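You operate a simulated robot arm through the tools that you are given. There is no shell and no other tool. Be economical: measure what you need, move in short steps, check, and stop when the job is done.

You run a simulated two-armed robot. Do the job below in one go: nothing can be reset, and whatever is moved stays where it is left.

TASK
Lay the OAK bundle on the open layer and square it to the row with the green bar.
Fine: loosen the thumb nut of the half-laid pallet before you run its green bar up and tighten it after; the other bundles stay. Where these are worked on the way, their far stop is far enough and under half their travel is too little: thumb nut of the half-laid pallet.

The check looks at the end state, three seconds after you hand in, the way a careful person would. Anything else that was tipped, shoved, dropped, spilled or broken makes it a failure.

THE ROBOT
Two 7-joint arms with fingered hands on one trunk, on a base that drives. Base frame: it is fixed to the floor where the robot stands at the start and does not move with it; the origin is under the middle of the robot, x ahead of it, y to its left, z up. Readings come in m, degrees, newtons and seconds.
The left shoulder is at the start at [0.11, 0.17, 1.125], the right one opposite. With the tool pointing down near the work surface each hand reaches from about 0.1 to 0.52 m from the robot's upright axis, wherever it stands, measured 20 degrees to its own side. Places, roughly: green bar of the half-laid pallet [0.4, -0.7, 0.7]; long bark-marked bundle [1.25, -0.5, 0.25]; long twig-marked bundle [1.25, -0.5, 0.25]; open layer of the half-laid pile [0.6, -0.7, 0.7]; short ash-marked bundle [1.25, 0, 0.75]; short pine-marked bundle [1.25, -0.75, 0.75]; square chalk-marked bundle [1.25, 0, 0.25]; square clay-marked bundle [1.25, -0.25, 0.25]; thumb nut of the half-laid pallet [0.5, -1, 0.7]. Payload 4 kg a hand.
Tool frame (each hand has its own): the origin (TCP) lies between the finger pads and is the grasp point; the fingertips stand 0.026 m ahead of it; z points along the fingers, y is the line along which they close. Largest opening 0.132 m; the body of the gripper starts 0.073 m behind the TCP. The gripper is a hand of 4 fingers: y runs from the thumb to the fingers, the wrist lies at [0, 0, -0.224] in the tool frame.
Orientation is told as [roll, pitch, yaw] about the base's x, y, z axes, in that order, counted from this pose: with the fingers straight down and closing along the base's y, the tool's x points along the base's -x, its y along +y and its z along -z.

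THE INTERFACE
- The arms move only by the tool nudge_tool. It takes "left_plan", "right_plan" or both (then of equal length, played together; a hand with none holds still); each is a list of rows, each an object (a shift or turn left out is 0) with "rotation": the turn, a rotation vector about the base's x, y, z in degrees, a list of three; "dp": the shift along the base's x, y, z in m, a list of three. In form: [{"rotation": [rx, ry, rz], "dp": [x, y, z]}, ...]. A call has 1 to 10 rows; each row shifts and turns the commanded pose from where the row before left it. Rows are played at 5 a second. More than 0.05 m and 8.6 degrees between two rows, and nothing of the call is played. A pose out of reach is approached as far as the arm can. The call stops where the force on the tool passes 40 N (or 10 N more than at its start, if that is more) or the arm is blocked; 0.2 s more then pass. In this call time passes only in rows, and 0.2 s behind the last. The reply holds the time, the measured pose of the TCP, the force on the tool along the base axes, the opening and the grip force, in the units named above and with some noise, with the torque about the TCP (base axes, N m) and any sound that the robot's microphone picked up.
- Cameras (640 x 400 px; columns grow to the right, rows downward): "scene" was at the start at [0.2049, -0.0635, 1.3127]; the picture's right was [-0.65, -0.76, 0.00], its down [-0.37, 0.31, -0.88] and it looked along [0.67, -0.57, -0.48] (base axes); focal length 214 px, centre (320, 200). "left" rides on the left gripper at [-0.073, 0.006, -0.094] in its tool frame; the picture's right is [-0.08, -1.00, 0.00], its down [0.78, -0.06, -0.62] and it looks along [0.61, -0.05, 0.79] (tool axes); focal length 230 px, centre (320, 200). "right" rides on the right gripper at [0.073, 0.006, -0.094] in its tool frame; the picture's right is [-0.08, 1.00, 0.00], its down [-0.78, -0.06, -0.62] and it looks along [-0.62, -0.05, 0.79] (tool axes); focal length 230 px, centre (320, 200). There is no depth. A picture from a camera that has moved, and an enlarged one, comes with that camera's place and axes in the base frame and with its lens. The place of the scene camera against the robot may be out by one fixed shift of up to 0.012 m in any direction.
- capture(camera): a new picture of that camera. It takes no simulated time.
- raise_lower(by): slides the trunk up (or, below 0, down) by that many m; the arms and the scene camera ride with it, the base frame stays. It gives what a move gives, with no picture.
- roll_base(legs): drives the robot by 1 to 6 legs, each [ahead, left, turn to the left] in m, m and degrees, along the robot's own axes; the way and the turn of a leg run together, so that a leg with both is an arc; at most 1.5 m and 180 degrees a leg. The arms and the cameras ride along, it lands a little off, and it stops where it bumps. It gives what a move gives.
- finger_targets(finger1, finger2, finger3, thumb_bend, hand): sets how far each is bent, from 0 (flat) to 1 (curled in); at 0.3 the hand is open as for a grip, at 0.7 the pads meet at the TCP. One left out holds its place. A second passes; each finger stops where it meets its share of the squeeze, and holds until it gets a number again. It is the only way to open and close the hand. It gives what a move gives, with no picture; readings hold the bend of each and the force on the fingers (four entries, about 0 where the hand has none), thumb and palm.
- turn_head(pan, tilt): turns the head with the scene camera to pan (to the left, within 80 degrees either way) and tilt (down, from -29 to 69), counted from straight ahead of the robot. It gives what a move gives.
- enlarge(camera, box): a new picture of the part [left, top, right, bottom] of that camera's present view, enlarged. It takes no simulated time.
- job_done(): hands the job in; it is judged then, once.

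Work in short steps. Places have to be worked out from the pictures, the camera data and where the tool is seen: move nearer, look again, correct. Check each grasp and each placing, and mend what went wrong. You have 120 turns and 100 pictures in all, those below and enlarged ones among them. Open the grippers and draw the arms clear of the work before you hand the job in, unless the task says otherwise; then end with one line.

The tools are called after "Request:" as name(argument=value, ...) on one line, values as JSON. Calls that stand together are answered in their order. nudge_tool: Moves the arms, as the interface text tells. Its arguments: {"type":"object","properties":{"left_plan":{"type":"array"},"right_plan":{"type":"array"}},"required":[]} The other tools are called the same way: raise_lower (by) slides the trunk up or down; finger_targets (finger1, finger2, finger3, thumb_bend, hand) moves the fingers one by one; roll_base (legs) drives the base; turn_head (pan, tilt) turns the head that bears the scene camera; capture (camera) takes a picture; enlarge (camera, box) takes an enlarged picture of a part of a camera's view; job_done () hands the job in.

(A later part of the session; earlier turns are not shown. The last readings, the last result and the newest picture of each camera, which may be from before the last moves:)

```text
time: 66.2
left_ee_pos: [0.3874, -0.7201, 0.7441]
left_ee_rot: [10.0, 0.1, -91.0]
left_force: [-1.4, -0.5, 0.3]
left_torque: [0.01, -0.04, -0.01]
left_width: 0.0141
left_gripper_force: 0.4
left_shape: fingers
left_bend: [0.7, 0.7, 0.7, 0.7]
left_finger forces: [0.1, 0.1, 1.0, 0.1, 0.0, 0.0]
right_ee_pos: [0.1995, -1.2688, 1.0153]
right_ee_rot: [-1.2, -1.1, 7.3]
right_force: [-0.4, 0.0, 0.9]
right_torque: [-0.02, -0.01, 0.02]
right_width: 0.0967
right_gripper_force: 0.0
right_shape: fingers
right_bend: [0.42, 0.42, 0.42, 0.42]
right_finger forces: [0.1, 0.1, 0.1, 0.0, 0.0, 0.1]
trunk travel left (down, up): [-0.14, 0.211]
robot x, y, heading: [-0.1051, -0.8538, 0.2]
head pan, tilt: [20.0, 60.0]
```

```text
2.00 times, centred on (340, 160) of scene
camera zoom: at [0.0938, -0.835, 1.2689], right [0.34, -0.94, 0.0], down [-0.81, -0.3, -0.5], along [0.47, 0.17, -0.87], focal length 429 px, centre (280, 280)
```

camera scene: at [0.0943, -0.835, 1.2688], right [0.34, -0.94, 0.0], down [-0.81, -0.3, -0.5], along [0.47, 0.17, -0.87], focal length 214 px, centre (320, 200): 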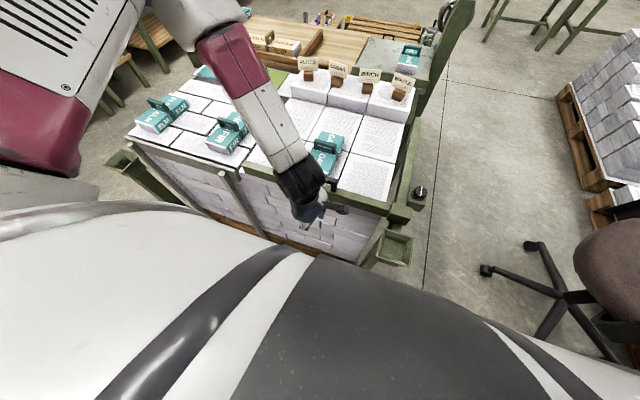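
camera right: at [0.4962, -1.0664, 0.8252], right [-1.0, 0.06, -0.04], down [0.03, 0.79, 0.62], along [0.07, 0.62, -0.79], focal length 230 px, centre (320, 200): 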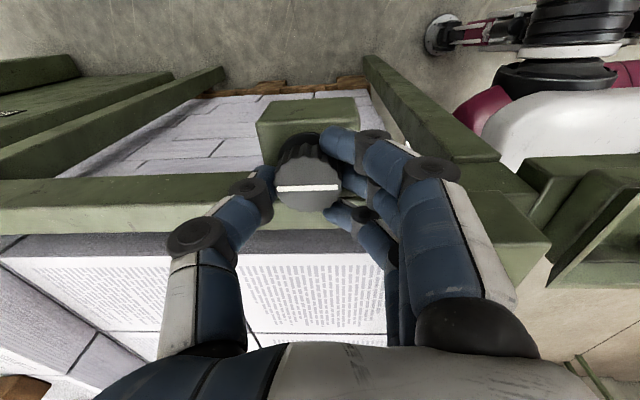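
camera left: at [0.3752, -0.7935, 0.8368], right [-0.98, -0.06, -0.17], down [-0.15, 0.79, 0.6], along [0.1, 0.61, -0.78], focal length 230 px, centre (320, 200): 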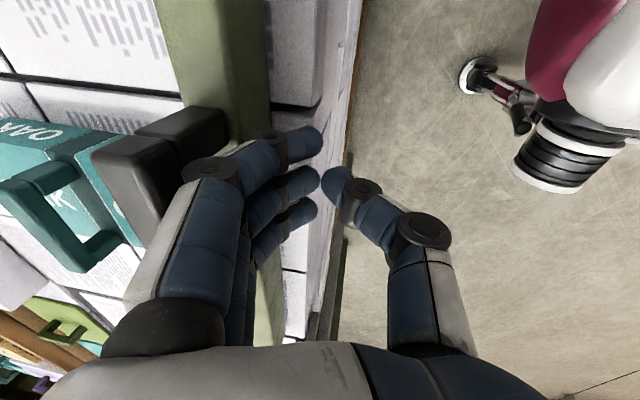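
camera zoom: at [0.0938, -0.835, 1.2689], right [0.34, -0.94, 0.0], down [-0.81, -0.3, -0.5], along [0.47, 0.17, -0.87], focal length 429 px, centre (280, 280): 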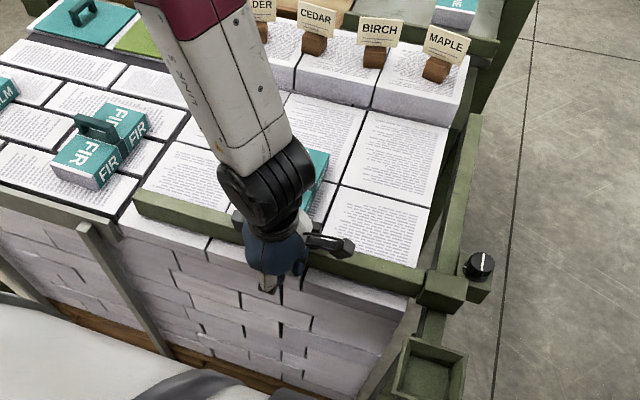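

The bar slides easily (≈1 N) with the hand. Drive forward gently to push on, and check.

Request:
roll_base(legs=[[0.07, 0, 0]])

Request:
capture(camera="left")

Request:
enlarge(camera="scene", box=[220, 60, 460, 260])

```text
time: 67.2
left_ee_pos: [0.4573, -0.7218, 0.7426]
left_ee_rot: [10.0, 0.0, -91.0]
left_force: [0.5, 0.2, -0.3]
left_torque: [-0.04, 0.03, 0.03]
left_width: 0.014
left_gripper_force: 0.1
left_shape: fingers
left_bend: [0.7, 0.7, 0.7, 0.7]
left_finger forces: [0.0, 0.1, 0.0, 0.0, 0.1, 0.0]
right_ee_pos: [0.2677, -1.2693, 1.0152]
right_ee_rot: [-1.1, -0.9, 7.1]
right_force: [0.3, 0.3, 0.5]
right_torque: [-0.01, 0.03, -0.02]
right_width: 0.0965
right_gripper_force: 0.1
right_shape: fingers
right_bend: [0.42, 0.42, 0.42, 0.42]
right_finger forces: [0.0, 0.1, 0.0, 0.1, 0.1, 0.1]
trunk travel left (down, up): [-0.14, 0.211]
robot x, y, heading: [-0.0353, -0.8529, -0.2]
head pan, tilt: [20.0, 60.0]
```

```text
49 pictures are left
camera left: at [0.4437, -0.7945, 0.8362], right [-0.98, -0.06, -0.17], down [-0.15, 0.79, 0.6], along [0.1, 0.61, -0.78], focal length 230 px, centre (320, 200)
```

left: 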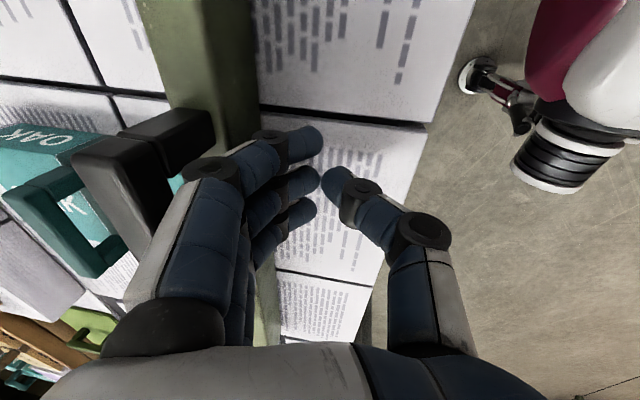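

```text
2.00 times, centred on (340, 160) of scene
camera zoom: at [0.1631, -0.8353, 1.2687], right [0.34, -0.94, 0.0], down [-0.81, -0.29, -0.5], along [0.47, 0.17, -0.87], focal length 429 px, centre (280, 280)
```

zoom: 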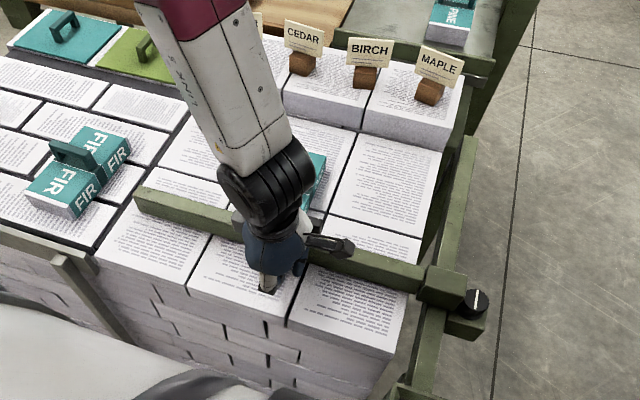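

Smooth so far; bar is about at OAK. Continue driving 0.07.

Request:
roll_base(legs=[[0.07, 0, 0]])

Request:
capture(camera="left")

Request:
enlarge(camera="scene", box=[220, 60, 460, 260])

```text
time: 68.2
left_ee_pos: [0.5263, -0.7208, 0.7437]
left_ee_rot: [9.9, 0.1, -91.1]
left_force: [1.2, 0.6, 0.0]
left_torque: [0.01, 0.01, 0.02]
left_width: 0.0143
left_gripper_force: 0.0
left_shape: fingers
left_bend: [0.7, 0.7, 0.7, 0.7]
left_finger forces: [0.0, 0.0, 0.0, 0.1, 0.0, 0.1]
right_ee_pos: [0.3373, -1.2689, 1.0155]
right_ee_rot: [-1.2, -0.9, 7.1]
right_force: [-0.2, 0.0, -0.2]
right_torque: [0.0, 0.05, 0.02]
right_width: 0.0967
right_gripper_force: 0.0
right_shape: fingers
right_bend: [0.42, 0.42, 0.42, 0.42]
right_finger forces: [0.0, 0.0, 0.0, 0.0, 0.0, 0.0]
trunk travel left (down, up): [-0.14, 0.211]
robot x, y, heading: [0.0347, -0.853, 0.0]
head pan, tilt: [20.0, 60.0]
```

```text
47 pictures are left
camera left: at [0.5135, -0.7941, 0.8362], right [-0.98, -0.06, -0.17], down [-0.15, 0.79, 0.6], along [0.1, 0.61, -0.78], focal length 230 px, centre (320, 200)
```

left: 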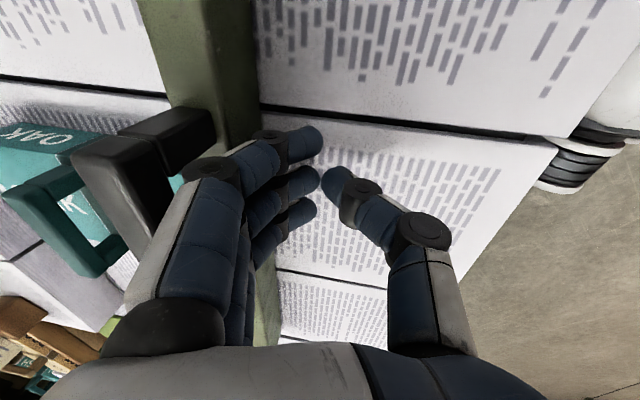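

```text
2.00 times, centred on (340, 160) of scene
camera zoom: at [0.2327, -0.8352, 1.2687], right [0.34, -0.94, 0.0], down [-0.81, -0.3, -0.5], along [0.47, 0.17, -0.87], focal length 429 px, centre (280, 280)
```

zoom: 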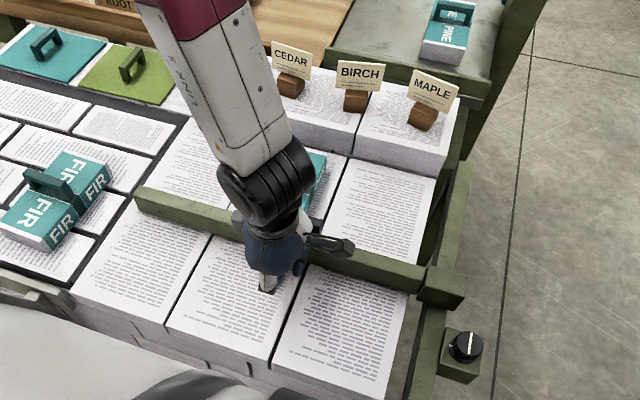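

Bar passed the nut and is pushing OAK; roughly 6 cm remain to the row. I'll check whether the right wrist camera or the head shows the gap.

Request:
capture(camera="right")

Request:
turn_head(pan=10, tilt=48)

Request:
capture(camera="scene")

```text
45 pictures are left
camera right: at [0.2632, -1.2703, 1.1069], right [-0.05, 1.0, -0.02], down [0.77, 0.05, 0.63], along [0.63, 0.01, -0.78], focal length 230 px, centre (320, 200)
```

right: 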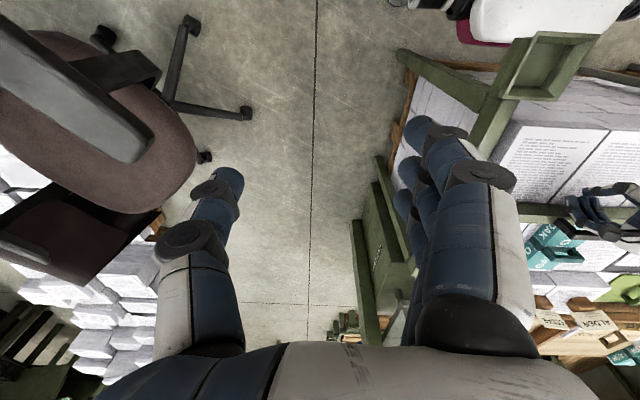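

```text
time: 68.9
left_ee_pos: [0.5255, -0.7202, 0.7438]
left_ee_rot: [10.0, 0.2, -91.0]
left_force: [0.4, -0.2, -0.2]
left_torque: [0.0, 0.02, -0.01]
left_width: 0.0141
left_gripper_force: 0.0
left_shape: fingers
left_bend: [0.7, 0.7, 0.7, 0.7]
left_finger forces: [0.0, 0.0, 0.0, 0.1, 0.1, 0.0]
right_ee_pos: [0.3373, -1.27, 1.015]
right_ee_rot: [-1.1, -1.1, 7.2]
right_force: [-1.1, 0.0, 0.1]
right_torque: [-0.02, 0.0, -0.01]
right_width: 0.0969
right_gripper_force: 0.0
right_shape: fingers
right_bend: [0.42, 0.42, 0.42, 0.42]
right_finger forces: [0.1, 0.0, 0.0, 0.1, 0.1, 0.1]
trunk travel left (down, up): [-0.14, 0.211]
robot x, y, heading: [0.0382, -0.8541, -0.1]
head pan, tilt: [10.0, 48.0]
```

```text
44 pictures are left
camera scene: at [0.2467, -0.8443, 1.2841], right [0.17, -0.98, 0.0], down [-0.73, -0.13, -0.67], along [0.66, 0.12, -0.74], focal length 214 px, centre (320, 200)
```

scene: 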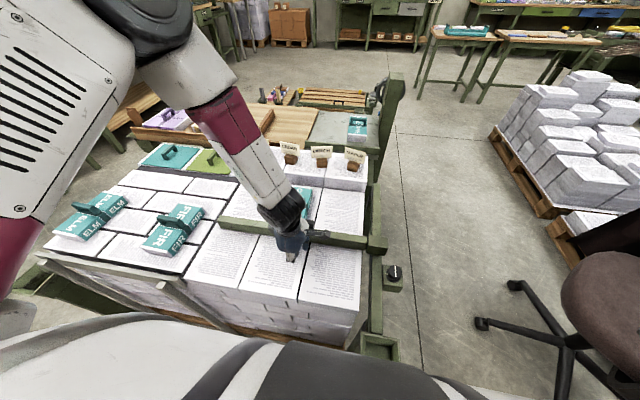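

Request:
enlarge(camera="scene", box=[260, 140, 390, 250])

Request:
enlarge(camera="right", box=[500, 160, 640, 320])

```text
3.64 times, centred on (325, 195) of scene
camera zoom: at [0.2467, -0.8443, 1.2841], right [0.17, -0.98, 0.0], down [-0.73, -0.13, -0.67], along [0.66, 0.12, -0.74], focal length 780 px, centre (302, 218)
```

zoom: 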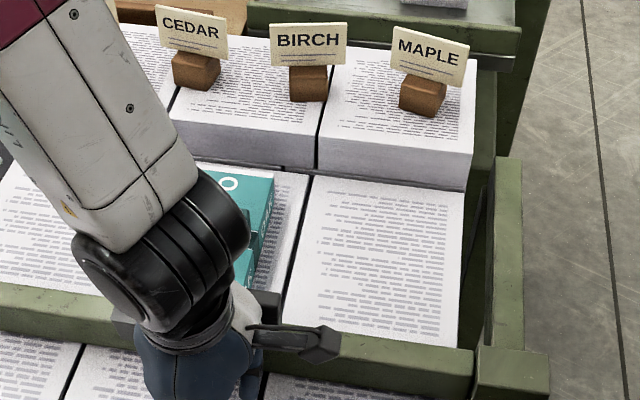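

```text
2.50 times, centred on (570, 240) of right
camera zoom: at [0.2624, -1.2703, 1.1071], right [-0.05, 1.0, -0.02], down [0.77, 0.05, 0.63], along [0.63, 0.01, -0.77], focal length 575 px, centre (-305, 100)
```

zoom: 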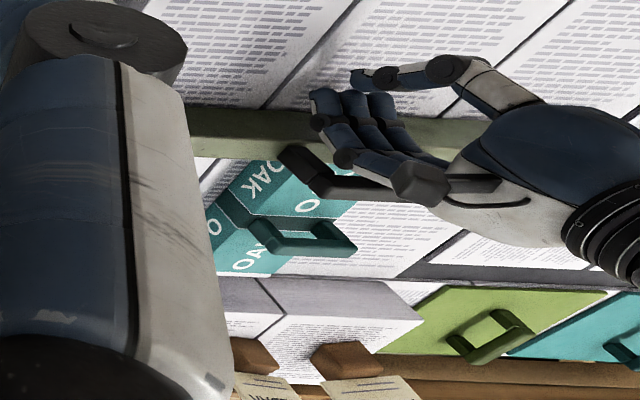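

Gap between OAK and the row is about 5 cm. Push 3 cm by arm, then look again with the right camera.

Request:
nudge_tool(left_plan=[{"dp": [0.01, 0, 0]}, {"dp": [0.01, 0, 0]}, {"dp": [0.01, 0, 0]}])

Request:
enlarge(camera="right", box=[500, 160, 640, 320])

Request:
enlarge(camera="scene", box=[260, 140, 390, 250])

```text
time: 69.7
left_ee_pos: [0.5572, -0.7199, 0.7441]
left_ee_rot: [10.1, 0.0, -91.1]
left_force: [-2.3, -1.0, -0.8]
left_torque: [0.04, -0.09, 0.01]
left_width: 0.0143
left_gripper_force: 1.1
left_shape: fingers
left_bend: [0.7, 0.7, 0.7, 0.7]
left_finger forces: [0.1, 0.6, 1.6, 0.1, 0.1, 0.1]
right_ee_pos: [0.3374, -1.2704, 1.0154]
right_ee_rot: [-1.2, -1.1, 7.1]
right_force: [0.6, -0.1, 0.8]
right_torque: [-0.02, -0.04, 0.0]
right_width: 0.097
right_gripper_force: 0.1
right_shape: fingers
right_bend: [0.42, 0.42, 0.42, 0.42]
right_finger forces: [0.0, 0.1, 0.0, 0.0, 0.0, 0.0]
trunk travel left (down, up): [-0.14, 0.211]
robot x, y, heading: [0.0352, -0.8565, -0.0]
head pan, tilt: [10.0, 48.0]
```

```text
2.50 times, centred on (570, 240) of right
camera zoom: at [0.2623, -1.2705, 1.1071], right [-0.05, 1.0, -0.02], down [0.77, 0.05, 0.63], along [0.63, 0.01, -0.77], focal length 575 px, centre (-305, 100)
```

zoom: 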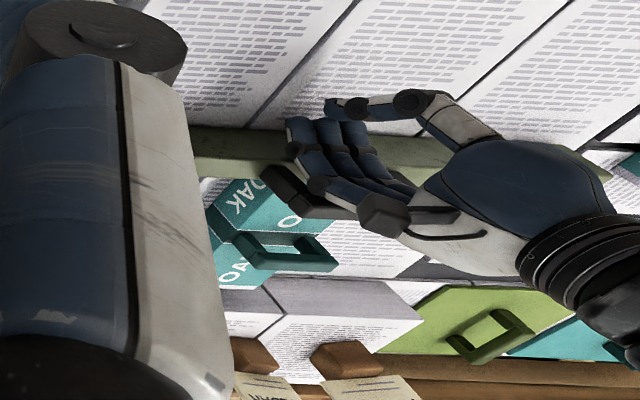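

```text
3.64 times, centred on (325, 195) of scene
camera zoom: at [0.2466, -0.8446, 1.2843], right [0.17, -0.98, 0.0], down [-0.73, -0.13, -0.67], along [0.66, 0.12, -0.74], focal length 780 px, centre (302, 218)
```

zoom: 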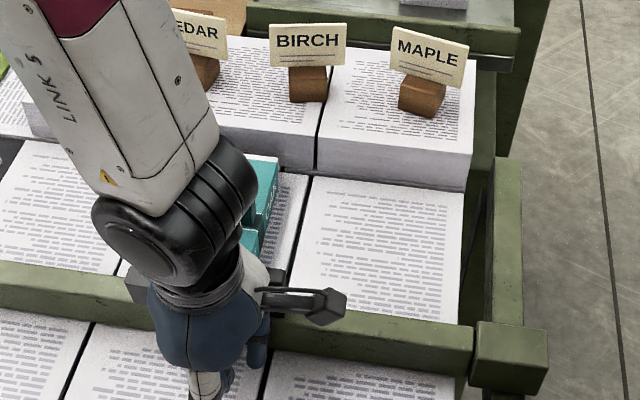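

About 2 cm remain. Push 1.2 cm, then small steps.

Request:
nudge_tool(left_plan=[{"dp": [0.006, 0, 0]}, {"dp": [0.006, 0, 0]}])

Request:
enlarge(camera="right", box=[540, 200, 640, 300])

Request:
enlarge(camera="scene", box=[280, 150, 360, 210])

```text
time: 70.3
left_ee_pos: [0.5692, -0.7207, 0.7447]
left_ee_rot: [10.0, 0.2, -91.0]
left_force: [-2.5, -0.6, -0.3]
left_torque: [0.02, -0.09, 0.04]
left_width: 0.0144
left_gripper_force: 1.0
left_shape: fingers
left_bend: [0.7, 0.7, 0.7, 0.7]
left_finger forces: [0.2, 0.9, 1.5, 0.0, 0.2, 0.0]
right_ee_pos: [0.3358, -1.2684, 1.0163]
right_ee_rot: [-1.2, -1.0, 7.1]
right_force: [0.8, -0.4, 0.2]
right_torque: [0.01, -0.04, -0.01]
right_width: 0.0967
right_gripper_force: 0.0
right_shape: fingers
right_bend: [0.42, 0.42, 0.42, 0.42]
right_finger forces: [0.0, 0.0, 0.0, 0.0, 0.1, 0.0]
trunk travel left (down, up): [-0.14, 0.211]
robot x, y, heading: [0.034, -0.8485, -0.2]
head pan, tilt: [10.0, 48.0]
```

```text
4.00 times, centred on (590, 250) of right
camera zoom: at [0.2621, -1.2703, 1.1072], right [-0.05, 1.0, -0.02], down [0.77, 0.05, 0.63], along [0.63, 0.01, -0.77], focal length 920 px, centre (-760, 0)
```

zoom: 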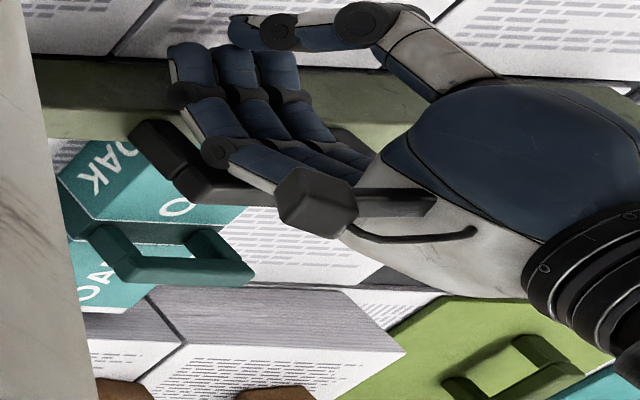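

```text
6.67 times, centred on (320, 180) of scene
camera zoom: at [0.2464, -0.8443, 1.2843], right [0.17, -0.98, 0.0], down [-0.73, -0.13, -0.67], along [0.66, 0.12, -0.74], focal length 1430 px, centre (320, 333)
```

zoom: 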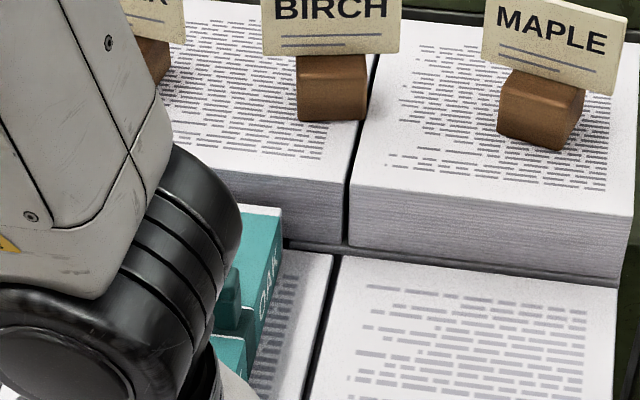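

Gap is now under ~1 cm. Small steps.

Request:
nudge_tool(left_plan=[{"dp": [0.003, 0, 0]}, {"dp": [0.003, 0, 0]}])

Request:
enlarge(camera="scene", box=[280, 150, 360, 210])

```text
time: 70.9
left_ee_pos: [0.5737, -0.7202, 0.7435]
left_ee_rot: [9.9, 0.0, -91.0]
left_force: [-2.9, 0.0, 1.1]
left_torque: [0.03, -0.17, 0.05]
left_width: 0.0139
left_gripper_force: 2.3
left_shape: fingers
left_bend: [0.7, 0.7, 0.7, 0.7]
left_finger forces: [0.0, 1.2, 2.2, 0.0, 0.0, 0.0]
right_ee_pos: [0.3363, -1.2695, 1.0159]
right_ee_rot: [-1.1, -1.0, 7.0]
right_force: [-0.1, -0.7, -0.1]
right_torque: [0.01, 0.01, 0.02]
right_width: 0.097
right_gripper_force: 0.2
right_shape: fingers
right_bend: [0.42, 0.42, 0.42, 0.42]
right_finger forces: [0.0, 0.0, 0.1, 0.0, 0.0, 0.1]
trunk travel left (down, up): [-0.14, 0.211]
robot x, y, heading: [0.0314, -0.8543, 0.2]
head pan, tilt: [10.0, 48.0]
```

```text
6.67 times, centred on (320, 180) of scene
camera zoom: at [0.2464, -0.8443, 1.2843], right [0.17, -0.98, 0.0], down [-0.73, -0.13, -0.67], along [0.66, 0.12, -0.74], focal length 1430 px, centre (320, 333)
```

zoom: 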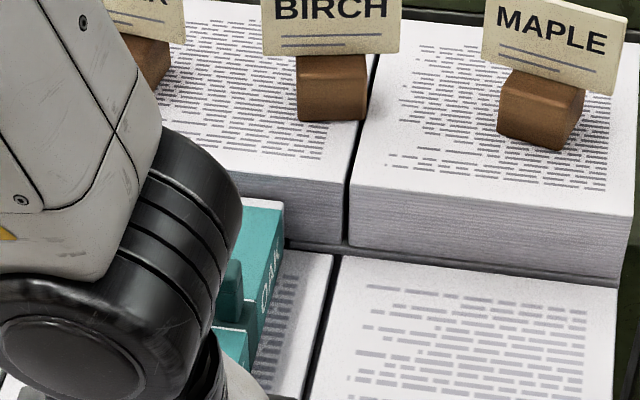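

Nearly touching; force slightly up (2.9 N). Two more 2 mm steps.

Request:
nudge_tool(left_plan=[{"dp": [0.002, 0, 0]}, {"dp": [0.002, 0, 0]}])

Request:
enlarge(camera="scene", box=[280, 150, 360, 210])

```text
time: 71.5
left_ee_pos: [0.5755, -0.7204, 0.7438]
left_ee_rot: [9.9, 0.1, -91.0]
left_force: [-11.4, -0.6, 2.0]
left_torque: [0.04, -0.43, 0.02]
left_width: 0.0135
left_gripper_force: 5.2
left_shape: fingers
left_bend: [0.7, 0.7, 0.7, 0.7]
left_finger forces: [2.0, 4.0, 4.8, 0.0, 0.0, 0.0]
right_ee_pos: [0.3365, -1.269, 1.0138]
right_ee_rot: [-1.1, -1.1, 7.0]
right_force: [-1.0, -0.3, -0.5]
right_torque: [0.01, -0.02, -0.03]
right_width: 0.097
right_gripper_force: 0.1
right_shape: fingers
right_bend: [0.42, 0.42, 0.42, 0.42]
right_finger forces: [0.0, 0.0, 0.1, 0.0, 0.0, 0.1]
trunk travel left (down, up): [-0.14, 0.211]
robot x, y, heading: [0.0325, -0.8497, 0.0]
head pan, tilt: [10.0, 48.0]
```

```text
6.67 times, centred on (320, 180) of scene
camera zoom: at [0.2456, -0.8444, 1.2844], right [0.17, -0.98, 0.0], down [-0.73, -0.13, -0.67], along [0.66, 0.12, -0.74], focal length 1430 px, centre (320, 333)
```

zoom: 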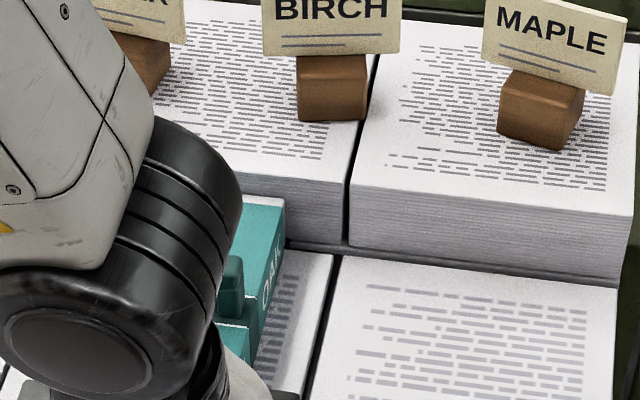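

Force jumped to 11 N with only 2 mm gained and the row has not moved: OAK is seated between bar and row. The left hand stays holding the bar while the right hand goes to tighten the nut (start at yaw ~45°).

Request:
turn_head(pan=18, tilt=55)

Request:
nudge_tool(right_plan=[{"dp": [0.0215, 0.034, -0.014], "rotation": [0.1, 0.1, 4.8]}, {"dp": [0.0215, 0.034, -0.014], "rotation": [0.1, 0.1, 4.8]}, {"dp": [0.0215, 0.034, -0.014], "rotation": [0.1, 0.1, 4.8]}, {"dp": [0.0215, 0.034, -0.014], "rotation": [0.1, 0.1, 4.8]}, {"dp": [0.0215, 0.034, -0.014], "rotation": [0.1, 0.1, 4.8]}, {"dp": [0.0215, 0.034, -0.014], "rotation": [0.1, 0.1, 4.8]}, {"dp": [0.0215, 0.034, -0.014], "rotation": [0.1, 0.1, 4.8]}, {"dp": [0.0215, 0.034, -0.014], "rotation": [0.1, 0.1, 4.8]}])

Request:
capture(camera="right")

Request:
capture(camera="scene")

```text
time: 72.2
left_ee_pos: [0.5772, -0.7203, 0.7449]
left_ee_rot: [10.0, 0.1, -91.0]
left_force: [-11.4, -1.5, 0.5]
left_torque: [0.04, -0.44, 0.03]
left_width: 0.0135
left_gripper_force: 5.9
left_shape: fingers
left_bend: [0.7, 0.7, 0.7, 0.7]
left_finger forces: [2.6, 4.8, 5.1, 0.0, 0.0, 0.0]
right_ee_pos: [0.3364, -1.268, 1.014]
right_ee_rot: [-1.1, -1.1, 7.1]
right_force: [-0.5, -0.1, 0.2]
right_torque: [-0.02, 0.01, 0.0]
right_width: 0.0968
right_gripper_force: 0.1
right_shape: fingers
right_bend: [0.42, 0.42, 0.42, 0.42]
right_finger forces: [0.0, 0.0, 0.0, 0.0, 0.0, 0.0]
trunk travel left (down, up): [-0.14, 0.211]
robot x, y, heading: [0.0334, -0.857, -0.1]
head pan, tilt: [18.0, 55.0]
```

```text
time: 74.0
left_ee_pos: [0.578, -0.7201, 0.744]
left_ee_rot: [10.0, -0.1, -91.0]
left_force: [-13.0, -1.6, -0.9]
left_torque: [-0.02, -0.32, -0.01]
left_width: 0.0133
left_gripper_force: 6.6
left_shape: fingers
left_bend: [0.7, 0.7, 0.7, 0.7]
left_finger forces: [2.8, 5.1, 4.5, 0.0, 0.1, 0.0]
right_ee_pos: [0.5053, -0.9966, 0.9031]
right_ee_rot: [-0.2, -0.8, 45.5]
right_force: [-0.4, 0.0, -0.1]
right_torque: [0.01, 0.0, -0.04]
right_width: 0.0971
right_gripper_force: 0.0
right_shape: fingers
right_bend: [0.42, 0.42, 0.42, 0.42]
right_finger forces: [0.0, 0.1, 0.0, 0.1, 0.0, 0.0]
trunk travel left (down, up): [-0.14, 0.211]
robot x, y, heading: [0.0373, -0.853, 0.1]
head pan, tilt: [18.0, 55.0]
```

```text
35 pictures are left
camera right: at [0.4508, -1.0443, 0.9949], right [-0.66, 0.75, 0.0], down [0.59, 0.51, 0.63], along [0.47, 0.41, -0.78], focal length 230 px, centre (320, 200)
```

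right: 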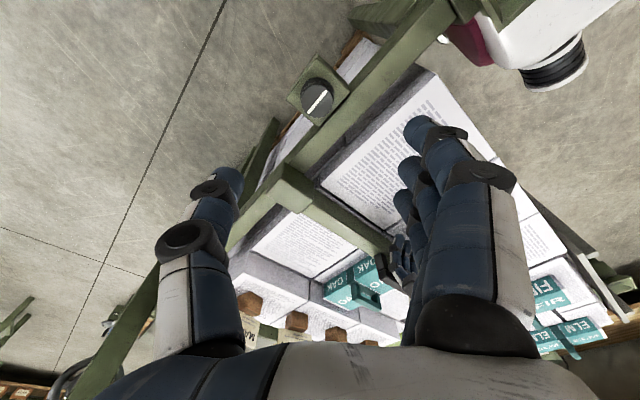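

```text
34 pictures are left
camera scene: at [0.2364, -0.8354, 1.2751], right [0.31, -0.95, 0.0], down [-0.78, -0.25, -0.57], along [0.55, 0.18, -0.82], focal length 214 px, centre (320, 200)
```

scene: 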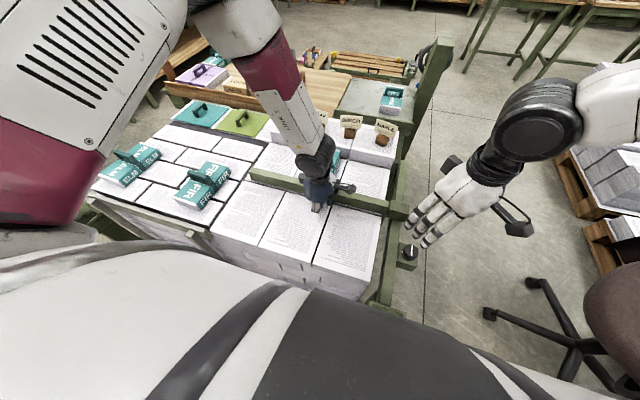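

Good posture; knob at ≈ (0.506, −0.998). Lower and recheck centring.

Request:
nudge_tool(right_plan=[{"dp": [0.001, -0.001, -0.045]}, {"dp": [0, 0, -0.045]}, {"dp": [0, 0, -0.04]}])

Request:
enlarge(camera="right", box=[200, 80, 440, 230])

```text
time: 74.8
left_ee_pos: [0.578, -0.7219, 0.7437]
left_ee_rot: [10.0, 0.1, -91.0]
left_force: [-12.7, -1.2, -0.6]
left_torque: [0.02, -0.44, 0.02]
left_width: 0.0134
left_gripper_force: 6.3
left_shape: fingers
left_bend: [0.7, 0.7, 0.7, 0.7]
left_finger forces: [2.7, 5.4, 4.8, 0.0, 0.0, 0.1]
right_ee_pos: [0.5083, -1.0001, 0.7721]
right_ee_rot: [-0.2, -0.8, 45.6]
right_force: [-0.2, -0.4, 0.5]
right_torque: [-0.01, 0.0, 0.04]
right_width: 0.0967
right_gripper_force: 0.0
right_shape: fingers
right_bend: [0.42, 0.42, 0.42, 0.42]
right_finger forces: [0.0, 0.1, 0.0, 0.0, 0.0, 0.0]
trunk travel left (down, up): [-0.14, 0.211]
robot x, y, heading: [0.0371, -0.8559, -0.1]
head pan, tilt: [18.0, 55.0]
```

```text
2.67 times, centred on (320, 155) of right
camera zoom: at [0.4526, -1.0481, 0.8634], right [-0.66, 0.75, 0.0], down [0.59, 0.51, 0.63], along [0.47, 0.41, -0.78], focal length 614 px, centre (320, 320)
```

zoom: 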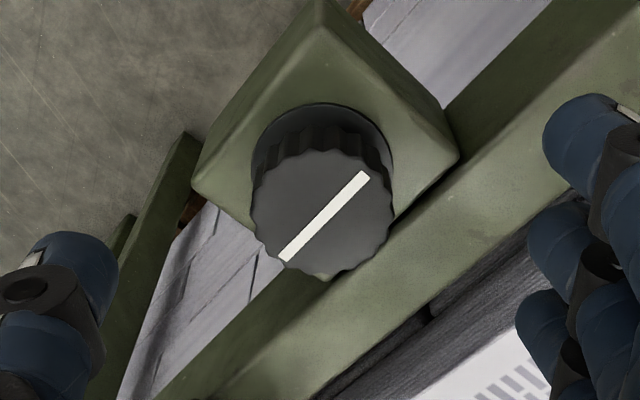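

Centred within 2 mm. Lower to z ≈ 0.737 and close.

Request:
nudge_tool(right_plan=[{"dp": [0, 0.001, -0.02]}, {"dp": [0, 0, -0.015]}])

Request:
finger_targets(hand="right", finger1=0.72, finger2=0.72, finger3=0.72, thumb_bend=0.72)

Request:
capture(camera="right")

```text
time: 75.4
left_ee_pos: [0.5776, -0.7205, 0.7443]
left_ee_rot: [10.0, 0.0, -90.9]
left_force: [-12.0, -1.9, 0.5]
left_torque: [0.02, -0.45, 0.02]
left_width: 0.013
left_gripper_force: 6.8
left_shape: fingers
left_bend: [0.7, 0.7, 0.7, 0.7]
left_finger forces: [2.8, 5.5, 5.0, 0.0, 0.1, 0.0]
right_ee_pos: [0.5079, -1.0, 0.7363]
right_ee_rot: [-0.1, -0.7, 45.5]
right_force: [-0.1, 1.3, -0.9]
right_torque: [0.02, -0.02, 0.0]
right_width: 0.097
right_gripper_force: 0.0
right_shape: fingers
right_bend: [0.42, 0.42, 0.42, 0.42]
right_finger forces: [0.0, 0.1, 0.1, 0.0, 0.1, 0.0]
trunk travel left (down, up): [-0.14, 0.211]
robot x, y, heading: [0.0348, -0.8488, -0.0]
head pan, tilt: [18.0, 55.0]
```

```text
time: 76.4
left_ee_pos: [0.5784, -0.721, 0.7438]
left_ee_rot: [10.0, 0.2, -91.0]
left_force: [-16.8, 1.3, 6.4]
left_torque: [-0.03, -0.78, 0.09]
left_width: 0.0134
left_gripper_force: 8.8
left_shape: fingers
left_bend: [0.7, 0.7, 0.7, 0.7]
left_finger forces: [3.6, 7.0, 6.2, 0.0, 0.1, 0.0]
right_ee_pos: [0.5092, -0.9968, 0.7362]
right_ee_rot: [-0.1, -0.8, 45.5]
right_force: [4.2, -1.6, -8.2]
right_torque: [-0.01, -0.07, -0.03]
right_width: 0.0246
right_gripper_force: 13.4
right_shape: fingers
right_bend: [0.71, 0.59, 0.69, 0.64]
right_finger forces: [1.3, 6.1, 4.7, 0.0, 15.1, 0.0]
trunk travel left (down, up): [-0.14, 0.211]
robot x, y, heading: [0.0325, -0.8524, -0.2]
head pan, tilt: [18.0, 55.0]
```

```text
32 pictures are left
camera right: at [0.4535, -1.0473, 0.8291], right [-0.66, 0.75, 0.0], down [0.59, 0.51, 0.63], along [0.47, 0.41, -0.78], focal length 230 px, centre (320, 200)
```

right: 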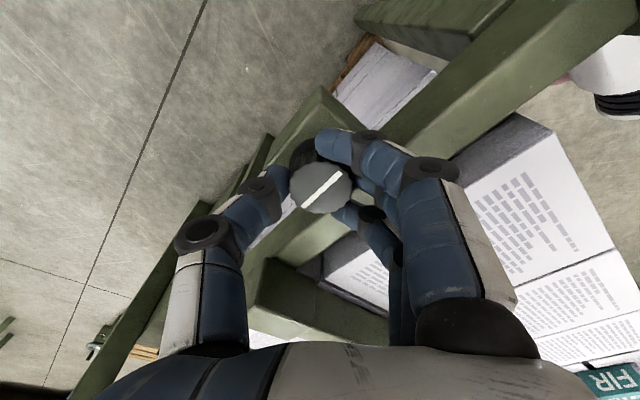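

Knob caged by all fingers. Turn clockwise (tighten).

Request:
nudge_tool(right_plan=[{"rotation": [0, 0, -8]}, {"rotation": [0, 0, -8]}, {"rotation": [0, 0, -8]}, {"rotation": [0, 0, -8]}, {"rotation": [0, 0, -8]}, {"rotation": [0, 0, -8]}])

Request:
capture(camera="right")

```text
time: 77.8
left_ee_pos: [0.5782, -0.7217, 0.7432]
left_ee_rot: [9.9, 0.1, -91.0]
left_force: [-15.8, 1.2, 2.3]
left_torque: [-0.04, -0.72, 0.12]
left_width: 0.0133
left_gripper_force: 8.8
left_shape: fingers
left_bend: [0.7, 0.7, 0.7, 0.7]
left_finger forces: [3.7, 6.7, 6.4, 0.0, 0.0, 0.0]
right_ee_pos: [0.5087, -0.9981, 0.738]
right_ee_rot: [-0.2, -0.7, -2.6]
right_force: [-1.6, -1.8, -16.5]
right_torque: [0.04, 0.05, 0.01]
right_width: 0.0244
right_gripper_force: 12.6
right_shape: fingers
right_bend: [0.71, 0.59, 0.69, 0.64]
right_finger forces: [2.4, 6.2, 4.1, 0.0, 12.1, 0.1]
trunk travel left (down, up): [-0.14, 0.211]
robot x, y, heading: [0.0333, -0.8571, -0.0]
head pan, tilt: [18.0, 55.0]
```

```text
31 pictures are left
camera right: at [0.4357, -0.9881, 0.8303], right [0.12, 0.99, 0.0], down [0.77, -0.1, 0.63], along [0.62, -0.08, -0.78], focal length 230 px, centre (320, 200)
```

right: 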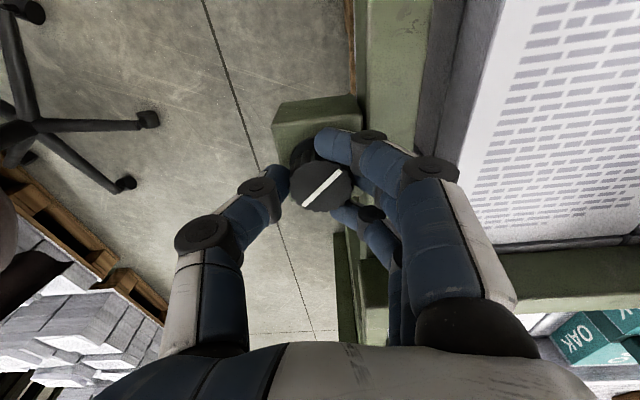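

It turned along. Continue another 48°.

Request:
nudge_tool(right_plan=[{"rotation": [0, 0, -8]}, {"rotation": [0, 0, -8]}, {"rotation": [0, 0, -8]}, {"rotation": [0, 0, -8]}, {"rotation": [0, 0, -8]}, {"rotation": [0, 0, -8]}])

Request:
capture(camera="right")

```text
time: 79.2
left_ee_pos: [0.5776, -0.7213, 0.7435]
left_ee_rot: [10.1, 0.2, -91.0]
left_force: [-15.7, 2.9, -1.8]
left_torque: [-0.05, -0.42, 0.1]
left_width: 0.0131
left_gripper_force: 8.0
left_shape: fingers
left_bend: [0.7, 0.7, 0.7, 0.7]
left_finger forces: [3.3, 6.1, 5.9, 0.0, 0.0, 0.0]
right_ee_pos: [0.509, -0.9955, 0.7398]
right_ee_rot: [-0.1, -0.7, -50.7]
right_force: [-4.4, -3.4, -14.1]
right_torque: [-0.05, -0.01, 0.26]
right_width: 0.0236
right_gripper_force: 14.0
right_shape: fingers
right_bend: [0.71, 0.59, 0.7, 0.64]
right_finger forces: [5.1, 5.7, 3.4, 0.1, 14.2, 0.1]
trunk travel left (down, up): [-0.14, 0.211]
robot x, y, heading: [0.028, -0.8542, -0.1]
head pan, tilt: [18.0, 55.0]
```

```text
30 pictures are left
camera right: at [0.4675, -0.9352, 0.8313], right [0.82, 0.57, 0.0], down [0.45, -0.64, 0.63], along [0.36, -0.51, -0.78], focal length 230 px, centre (320, 200)
```

right: 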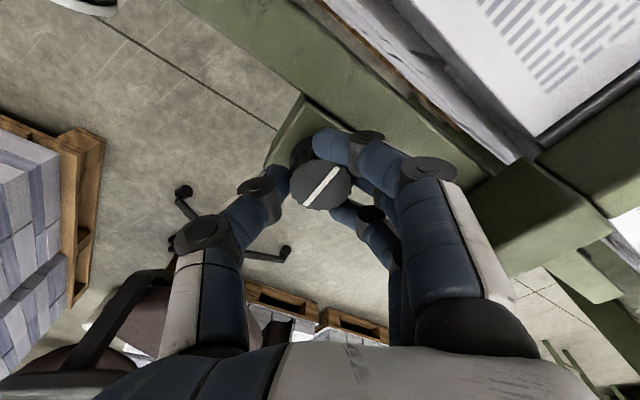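

World angle of the mark is back at ~0°, torque 0.26 N·m: likely at the tight stop. Confirm with a few more degrees.

Request:
nudge_tool(right_plan=[{"rotation": [0, 0, -8]}, {"rotation": [0, 0, -8]}])

Request:
enlarge(camera="right", box=[220, 100, 420, 225])

```text
time: 79.8
left_ee_pos: [0.5777, -0.7208, 0.7445]
left_ee_rot: [10.1, 0.0, -91.0]
left_force: [-11.8, -1.0, -5.4]
left_torque: [0.01, -0.22, -0.01]
left_width: 0.0132
left_gripper_force: 6.4
left_shape: fingers
left_bend: [0.7, 0.7, 0.7, 0.7]
left_finger forces: [2.6, 4.9, 4.7, 0.1, 0.1, 0.0]
right_ee_pos: [0.5084, -0.9972, 0.7376]
right_ee_rot: [-0.2, -0.8, -66.7]
right_force: [-7.0, -0.9, -2.5]
right_torque: [-0.09, 0.07, 0.39]
right_width: 0.0204
right_gripper_force: 17.6
right_shape: fingers
right_bend: [0.72, 0.59, 0.7, 0.65]
right_finger forces: [9.6, 7.1, 3.5, 0.1, 14.7, 0.0]
trunk travel left (down, up): [-0.14, 0.211]
robot x, y, heading: [0.0352, -0.8515, 0.1]
head pan, tilt: [18.0, 55.0]
```

```text
3.20 times, centred on (320, 162) of right
camera zoom: at [0.4856, -0.9261, 0.8311], right [0.95, 0.33, 0.0], down [0.25, -0.74, 0.63], along [0.2, -0.59, -0.78], focal length 736 px, centre (320, 320)
```

zoom: 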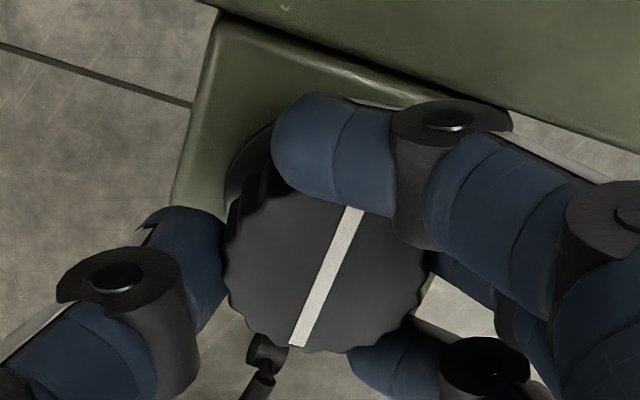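

The mark stays at ~3° world with torque 0.39 N·m: the nut is tight at its stop. Release, lift and unwind the right hand.

Request:
finger_targets(hand="right", finger1=0.42, finger2=0.42, finger3=0.42, thumb_bend=0.42)

Request:
nudge_tool(right_plan=[{"dp": [0, 0, 0.02]}, {"dp": [0, 0, 0.04]}, {"dp": [0, 0, 0.04]}, {"dp": [0, 0, 0.03], "rotation": [0, 0, 8]}, {"dp": [0, -0.01, 0.03], "rotation": [0, 0, 8]}, {"dp": [-0.01, -0.03, 0.01], "rotation": [0, 0, 8]}, {"dp": [-0.02, -0.035, 0.01], "rotation": [0, 0, 8]}, {"dp": [-0.02, -0.035, 0.01], "rotation": [0, 0, 8]}, {"dp": [-0.02, -0.035, 0.01], "rotation": [0, 0, 8]}, {"dp": [-0.02, -0.035, 0.01], "rotation": [0, 0, 8]}])

Request:
nudge_tool(left_plan=[{"dp": [-0.01, 0, 0]}, {"dp": [-0.02, 0, 0]}, {"dp": [-0.02, 0, 0.005]}, {"dp": [-0.01, 0, 0.03]}, {"dp": [-0.01, 0, 0.04]}, {"dp": [0, 0.01, 0.045]}, {"dp": [0, 0.01, 0.045]}])

Request:
capture(camera="scene")

Request:
capture(camera="left")

```text
time: 80.8
left_ee_pos: [0.5772, -0.7201, 0.745]
left_ee_rot: [10.1, 0.1, -91.0]
left_force: [-13.2, -0.8, 2.7]
left_torque: [-0.03, -0.57, 0.04]
left_width: 0.0134
left_gripper_force: 7.5
left_shape: fingers
left_bend: [0.7, 0.7, 0.7, 0.7]
left_finger forces: [3.0, 5.6, 5.2, 0.1, 0.0, 0.0]
right_ee_pos: [0.51, -0.996, 0.7387]
right_ee_rot: [0.0, -0.7, -66.5]
right_force: [-0.5, 0.4, -1.1]
right_torque: [0.01, 0.0, -0.01]
right_width: 0.0963
right_gripper_force: 0.0
right_shape: fingers
right_bend: [0.42, 0.42, 0.42, 0.42]
right_finger forces: [0.0, 0.1, 0.0, 0.0, 0.1, 0.1]
trunk travel left (down, up): [-0.14, 0.211]
robot x, y, heading: [0.0344, -0.8516, 0.1]
head pan, tilt: [18.0, 55.0]
```

```text
time: 83.0
left_ee_pos: [0.5773, -0.7223, 0.7451]
left_ee_rot: [10.0, 0.2, -91.0]
left_force: [-14.2, -0.3, 3.6]
left_torque: [0.06, -0.61, 0.05]
left_width: 0.0134
left_gripper_force: 7.0
left_shape: fingers
left_bend: [0.7, 0.7, 0.7, 0.7]
left_finger forces: [2.3, 5.3, 6.5, 0.0, 0.1, 0.1]
right_ee_pos: [0.4192, -1.1787, 0.9486]
right_ee_rot: [0.0, -0.9, -10.4]
right_force: [0.0, -0.7, 0.4]
right_torque: [0.01, -0.02, -0.01]
right_width: 0.0969
right_gripper_force: 0.1
right_shape: fingers
right_bend: [0.42, 0.42, 0.42, 0.42]
right_finger forces: [0.0, 0.0, 0.1, 0.0, 0.0, 0.1]
trunk travel left (down, up): [-0.14, 0.211]
robot x, y, heading: [0.0345, -0.8531, -0.0]
head pan, tilt: [18.0, 55.0]
```

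```text
time: 84.6
left_ee_pos: [0.5061, -0.7088, 0.8946]
left_ee_rot: [8.0, -10.4, -84.6]
left_force: [-0.3, -0.4, 0.4]
left_torque: [0.08, -0.04, -0.03]
left_width: 0.0145
left_gripper_force: 0.1
left_shape: fingers
left_bend: [0.7, 0.7, 0.7, 0.7]
left_finger forces: [0.0, 0.1, 0.0, 0.0, 0.0, 0.0]
right_ee_pos: [0.4193, -1.177, 0.9515]
right_ee_rot: [0.1, -0.9, -10.5]
right_force: [-0.3, -0.6, -0.2]
right_torque: [0.0, -0.03, 0.01]
right_width: 0.0968
right_gripper_force: 0.0
right_shape: fingers
right_bend: [0.42, 0.42, 0.42, 0.42]
right_finger forces: [0.0, 0.1, 0.1, 0.0, 0.1, 0.1]
trunk travel left (down, up): [-0.14, 0.211]
robot x, y, heading: [0.0358, -0.851, 0.1]
head pan, tilt: [18.0, 55.0]
stopped in row 7 (left hand): the arm was blocked; the commanded pose is now the measured one
```

```text
28 pictures are left
camera scene: at [0.2371, -0.8156, 1.293], right [0.52, -0.86, 0.0], down [-0.58, -0.35, -0.74], along [0.63, 0.38, -0.68], focal length 214 px, centre (320, 200)
```

scene: 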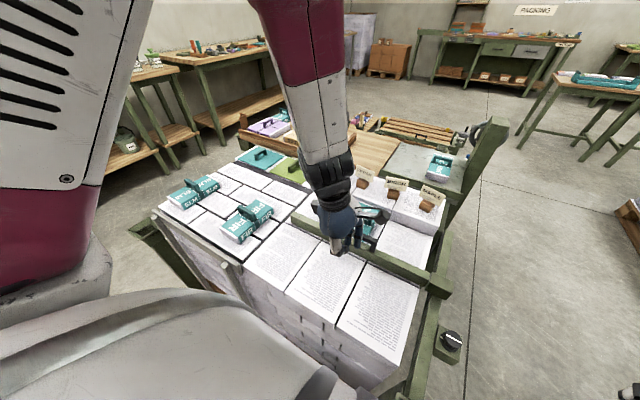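

```text
27 pictures are left
camera left: at [0.5034, -0.7653, 0.9988], right [-0.97, -0.19, -0.12], down [-0.23, 0.86, 0.45], along [0.02, 0.47, -0.88], focal length 230 px, centre (320, 200)
```

left: 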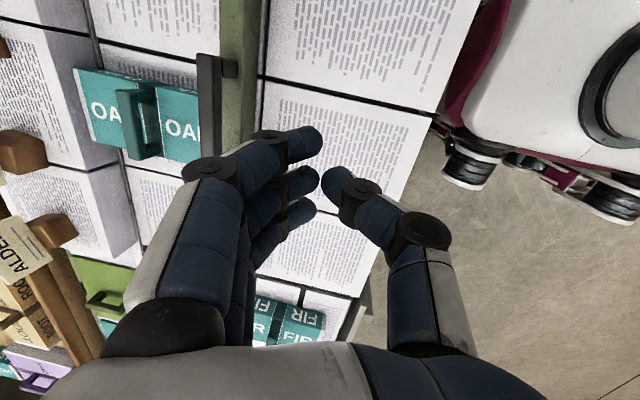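

OAK sits between row and bar; the bar stays. The left elbow nudged the head, so turn the head right, drive back clear, and raise the left hand.

Request:
turn_head(pan=-10, tilt=45)

Request:
roll_base(legs=[[-0.2, 0, 0]])

Request:
nudge_tool(left_plan=[{"dp": [0.02, 0.03, 0.02]}, {"dp": [0.02, 0.035, 0.02]}, {"dp": [0, 0.035, 0.03]}, {"dp": [0, 0.035, 0.03]}])

Request:
finger_targets(hand="left", finger1=0.3, finger2=0.3, finger3=0.3, thumb_bend=0.3)

Request:
finger_targets(hand="right", finger1=0.3, finger2=0.3, finger3=0.3, thumb_bend=0.3)

Request:
capture(camera="scene")

```text
time: 85.5
left_ee_pos: [0.5089, -0.709, 0.8929]
left_ee_rot: [8.1, -10.3, -84.6]
left_force: [1.2, -0.7, 0.2]
left_torque: [-0.02, -0.02, 0.03]
left_width: 0.0145
left_gripper_force: 0.1
left_shape: fingers
left_bend: [0.7, 0.7, 0.7, 0.7]
left_finger forces: [0.0, 0.0, 0.0, 0.0, 0.0, 0.0]
right_ee_pos: [0.4205, -1.1771, 0.9486]
right_ee_rot: [-0.1, -0.7, -10.5]
right_force: [-0.3, -0.2, -0.5]
right_torque: [-0.02, 0.04, -0.03]
right_width: 0.0971
right_gripper_force: 0.1
right_shape: fingers
right_bend: [0.42, 0.42, 0.42, 0.42]
right_finger forces: [0.0, 0.0, 0.0, 0.1, 0.1, 0.1]
trunk travel left (down, up): [-0.14, 0.211]
robot x, y, heading: [0.0328, -0.8554, 0.1]
head pan, tilt: [-10.0, 45.0]
```

```text
time: 87.1
left_ee_pos: [0.3087, -0.7083, 0.8931]
left_ee_rot: [8.0, -10.2, -84.4]
left_force: [-0.5, -0.2, 0.0]
left_torque: [-0.03, 0.0, -0.03]
left_width: 0.0139
left_gripper_force: 0.0
left_shape: fingers
left_bend: [0.7, 0.7, 0.7, 0.7]
left_finger forces: [0.0, 0.1, 0.0, 0.1, 0.1, 0.1]
right_ee_pos: [0.221, -1.1751, 0.9485]
right_ee_rot: [-0.1, -0.7, -10.4]
right_force: [-0.3, -0.2, -0.4]
right_torque: [-0.01, 0.0, 0.02]
right_width: 0.0971
right_gripper_force: 0.1
right_shape: fingers
right_bend: [0.42, 0.42, 0.42, 0.42]
right_finger forces: [0.1, 0.1, 0.0, 0.0, 0.1, 0.0]
trunk travel left (down, up): [-0.14, 0.211]
robot x, y, heading: [-0.1682, -0.8524, 0.1]
head pan, tilt: [-10.0, 45.0]
```

```text
time: 88.1
left_ee_pos: [0.3495, -0.575, 0.9953]
left_ee_rot: [8.1, -10.3, -84.6]
left_force: [0.3, -0.8, 0.4]
left_torque: [0.02, -0.01, -0.04]
left_width: 0.0142
left_gripper_force: 0.0
left_shape: fingers
left_bend: [0.7, 0.7, 0.7, 0.7]
left_finger forces: [0.1, 0.1, 0.0, 0.0, 0.0, 0.1]
right_ee_pos: [0.2216, -1.1761, 0.9492]
right_ee_rot: [0.0, -0.8, -10.3]
right_force: [0.0, 0.0, 0.5]
right_torque: [-0.01, -0.01, -0.01]
right_width: 0.097
right_gripper_force: 0.1
right_shape: fingers
right_bend: [0.42, 0.42, 0.42, 0.42]
right_finger forces: [0.0, 0.0, 0.1, 0.0, 0.1, 0.0]
trunk travel left (down, up): [-0.14, 0.211]
robot x, y, heading: [-0.167, -0.8561, 0.1]
head pan, tilt: [-10.0, 45.0]
```

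```text
time: 89.1
left_ee_pos: [0.3495, -0.5752, 0.9953]
left_ee_rot: [8.0, -10.2, -84.5]
left_force: [-0.5, 0.6, -0.1]
left_torque: [0.0, 0.0, -0.03]
left_width: 0.1357
left_gripper_force: 0.0
left_shape: fingers
left_bend: [0.3, 0.3, 0.3, 0.3]
left_finger forces: [0.0, 0.0, 0.0, 0.1, 0.1, 0.0]
right_ee_pos: [0.2215, -1.1751, 0.9494]
right_ee_rot: [-0.1, -0.6, -10.4]
right_force: [-0.9, 0.2, 0.8]
right_torque: [0.01, -0.01, -0.03]
right_width: 0.0969
right_gripper_force: 0.0
right_shape: fingers
right_bend: [0.42, 0.42, 0.42, 0.42]
right_finger forces: [0.0, 0.0, 0.1, 0.0, 0.0, 0.0]
trunk travel left (down, up): [-0.14, 0.211]
robot x, y, heading: [-0.1664, -0.8573, 0.1]
head pan, tilt: [-10.0, 45.0]
```

```text
time: 90.1
left_ee_pos: [0.3486, -0.5744, 0.995]
left_ee_rot: [7.9, -10.3, -84.4]
left_force: [-1.3, -0.6, -0.4]
left_torque: [0.0, 0.01, -0.01]
left_width: 0.1358
left_gripper_force: 0.0
left_shape: fingers
left_bend: [0.3, 0.3, 0.3, 0.3]
left_finger forces: [0.1, 0.0, 0.0, 0.1, 0.0, 0.0]
right_ee_pos: [0.2211, -1.1759, 0.9492]
right_ee_rot: [-0.2, -0.6, -10.4]
right_force: [0.4, 0.2, 0.2]
right_torque: [-0.03, 0.0, 0.05]
right_width: 0.1356
right_gripper_force: 0.1
right_shape: fingers
right_bend: [0.3, 0.3, 0.3, 0.3]
right_finger forces: [0.0, 0.0, 0.0, 0.0, 0.0, 0.0]
trunk travel left (down, up): [-0.14, 0.211]
robot x, y, heading: [-0.1696, -0.8549, 0.1]
head pan, tilt: [-10.0, 45.0]
```

```text
26 pictures are left
camera scene: at [0.0491, -0.8718, 1.2884], right [-0.17, -0.99, 0.0], down [-0.7, 0.12, -0.71], along [0.7, -0.12, -0.71], focal length 214 px, centre (320, 200)
```

scene: 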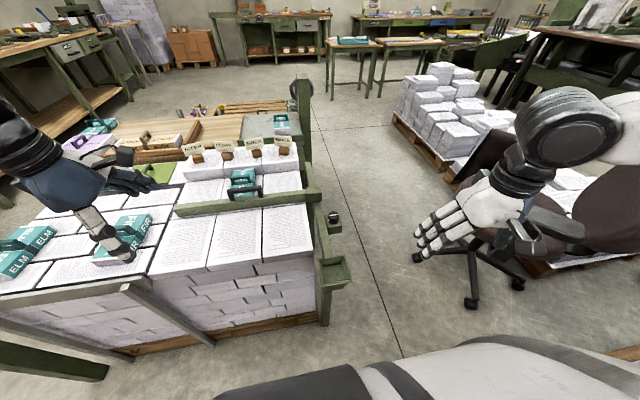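

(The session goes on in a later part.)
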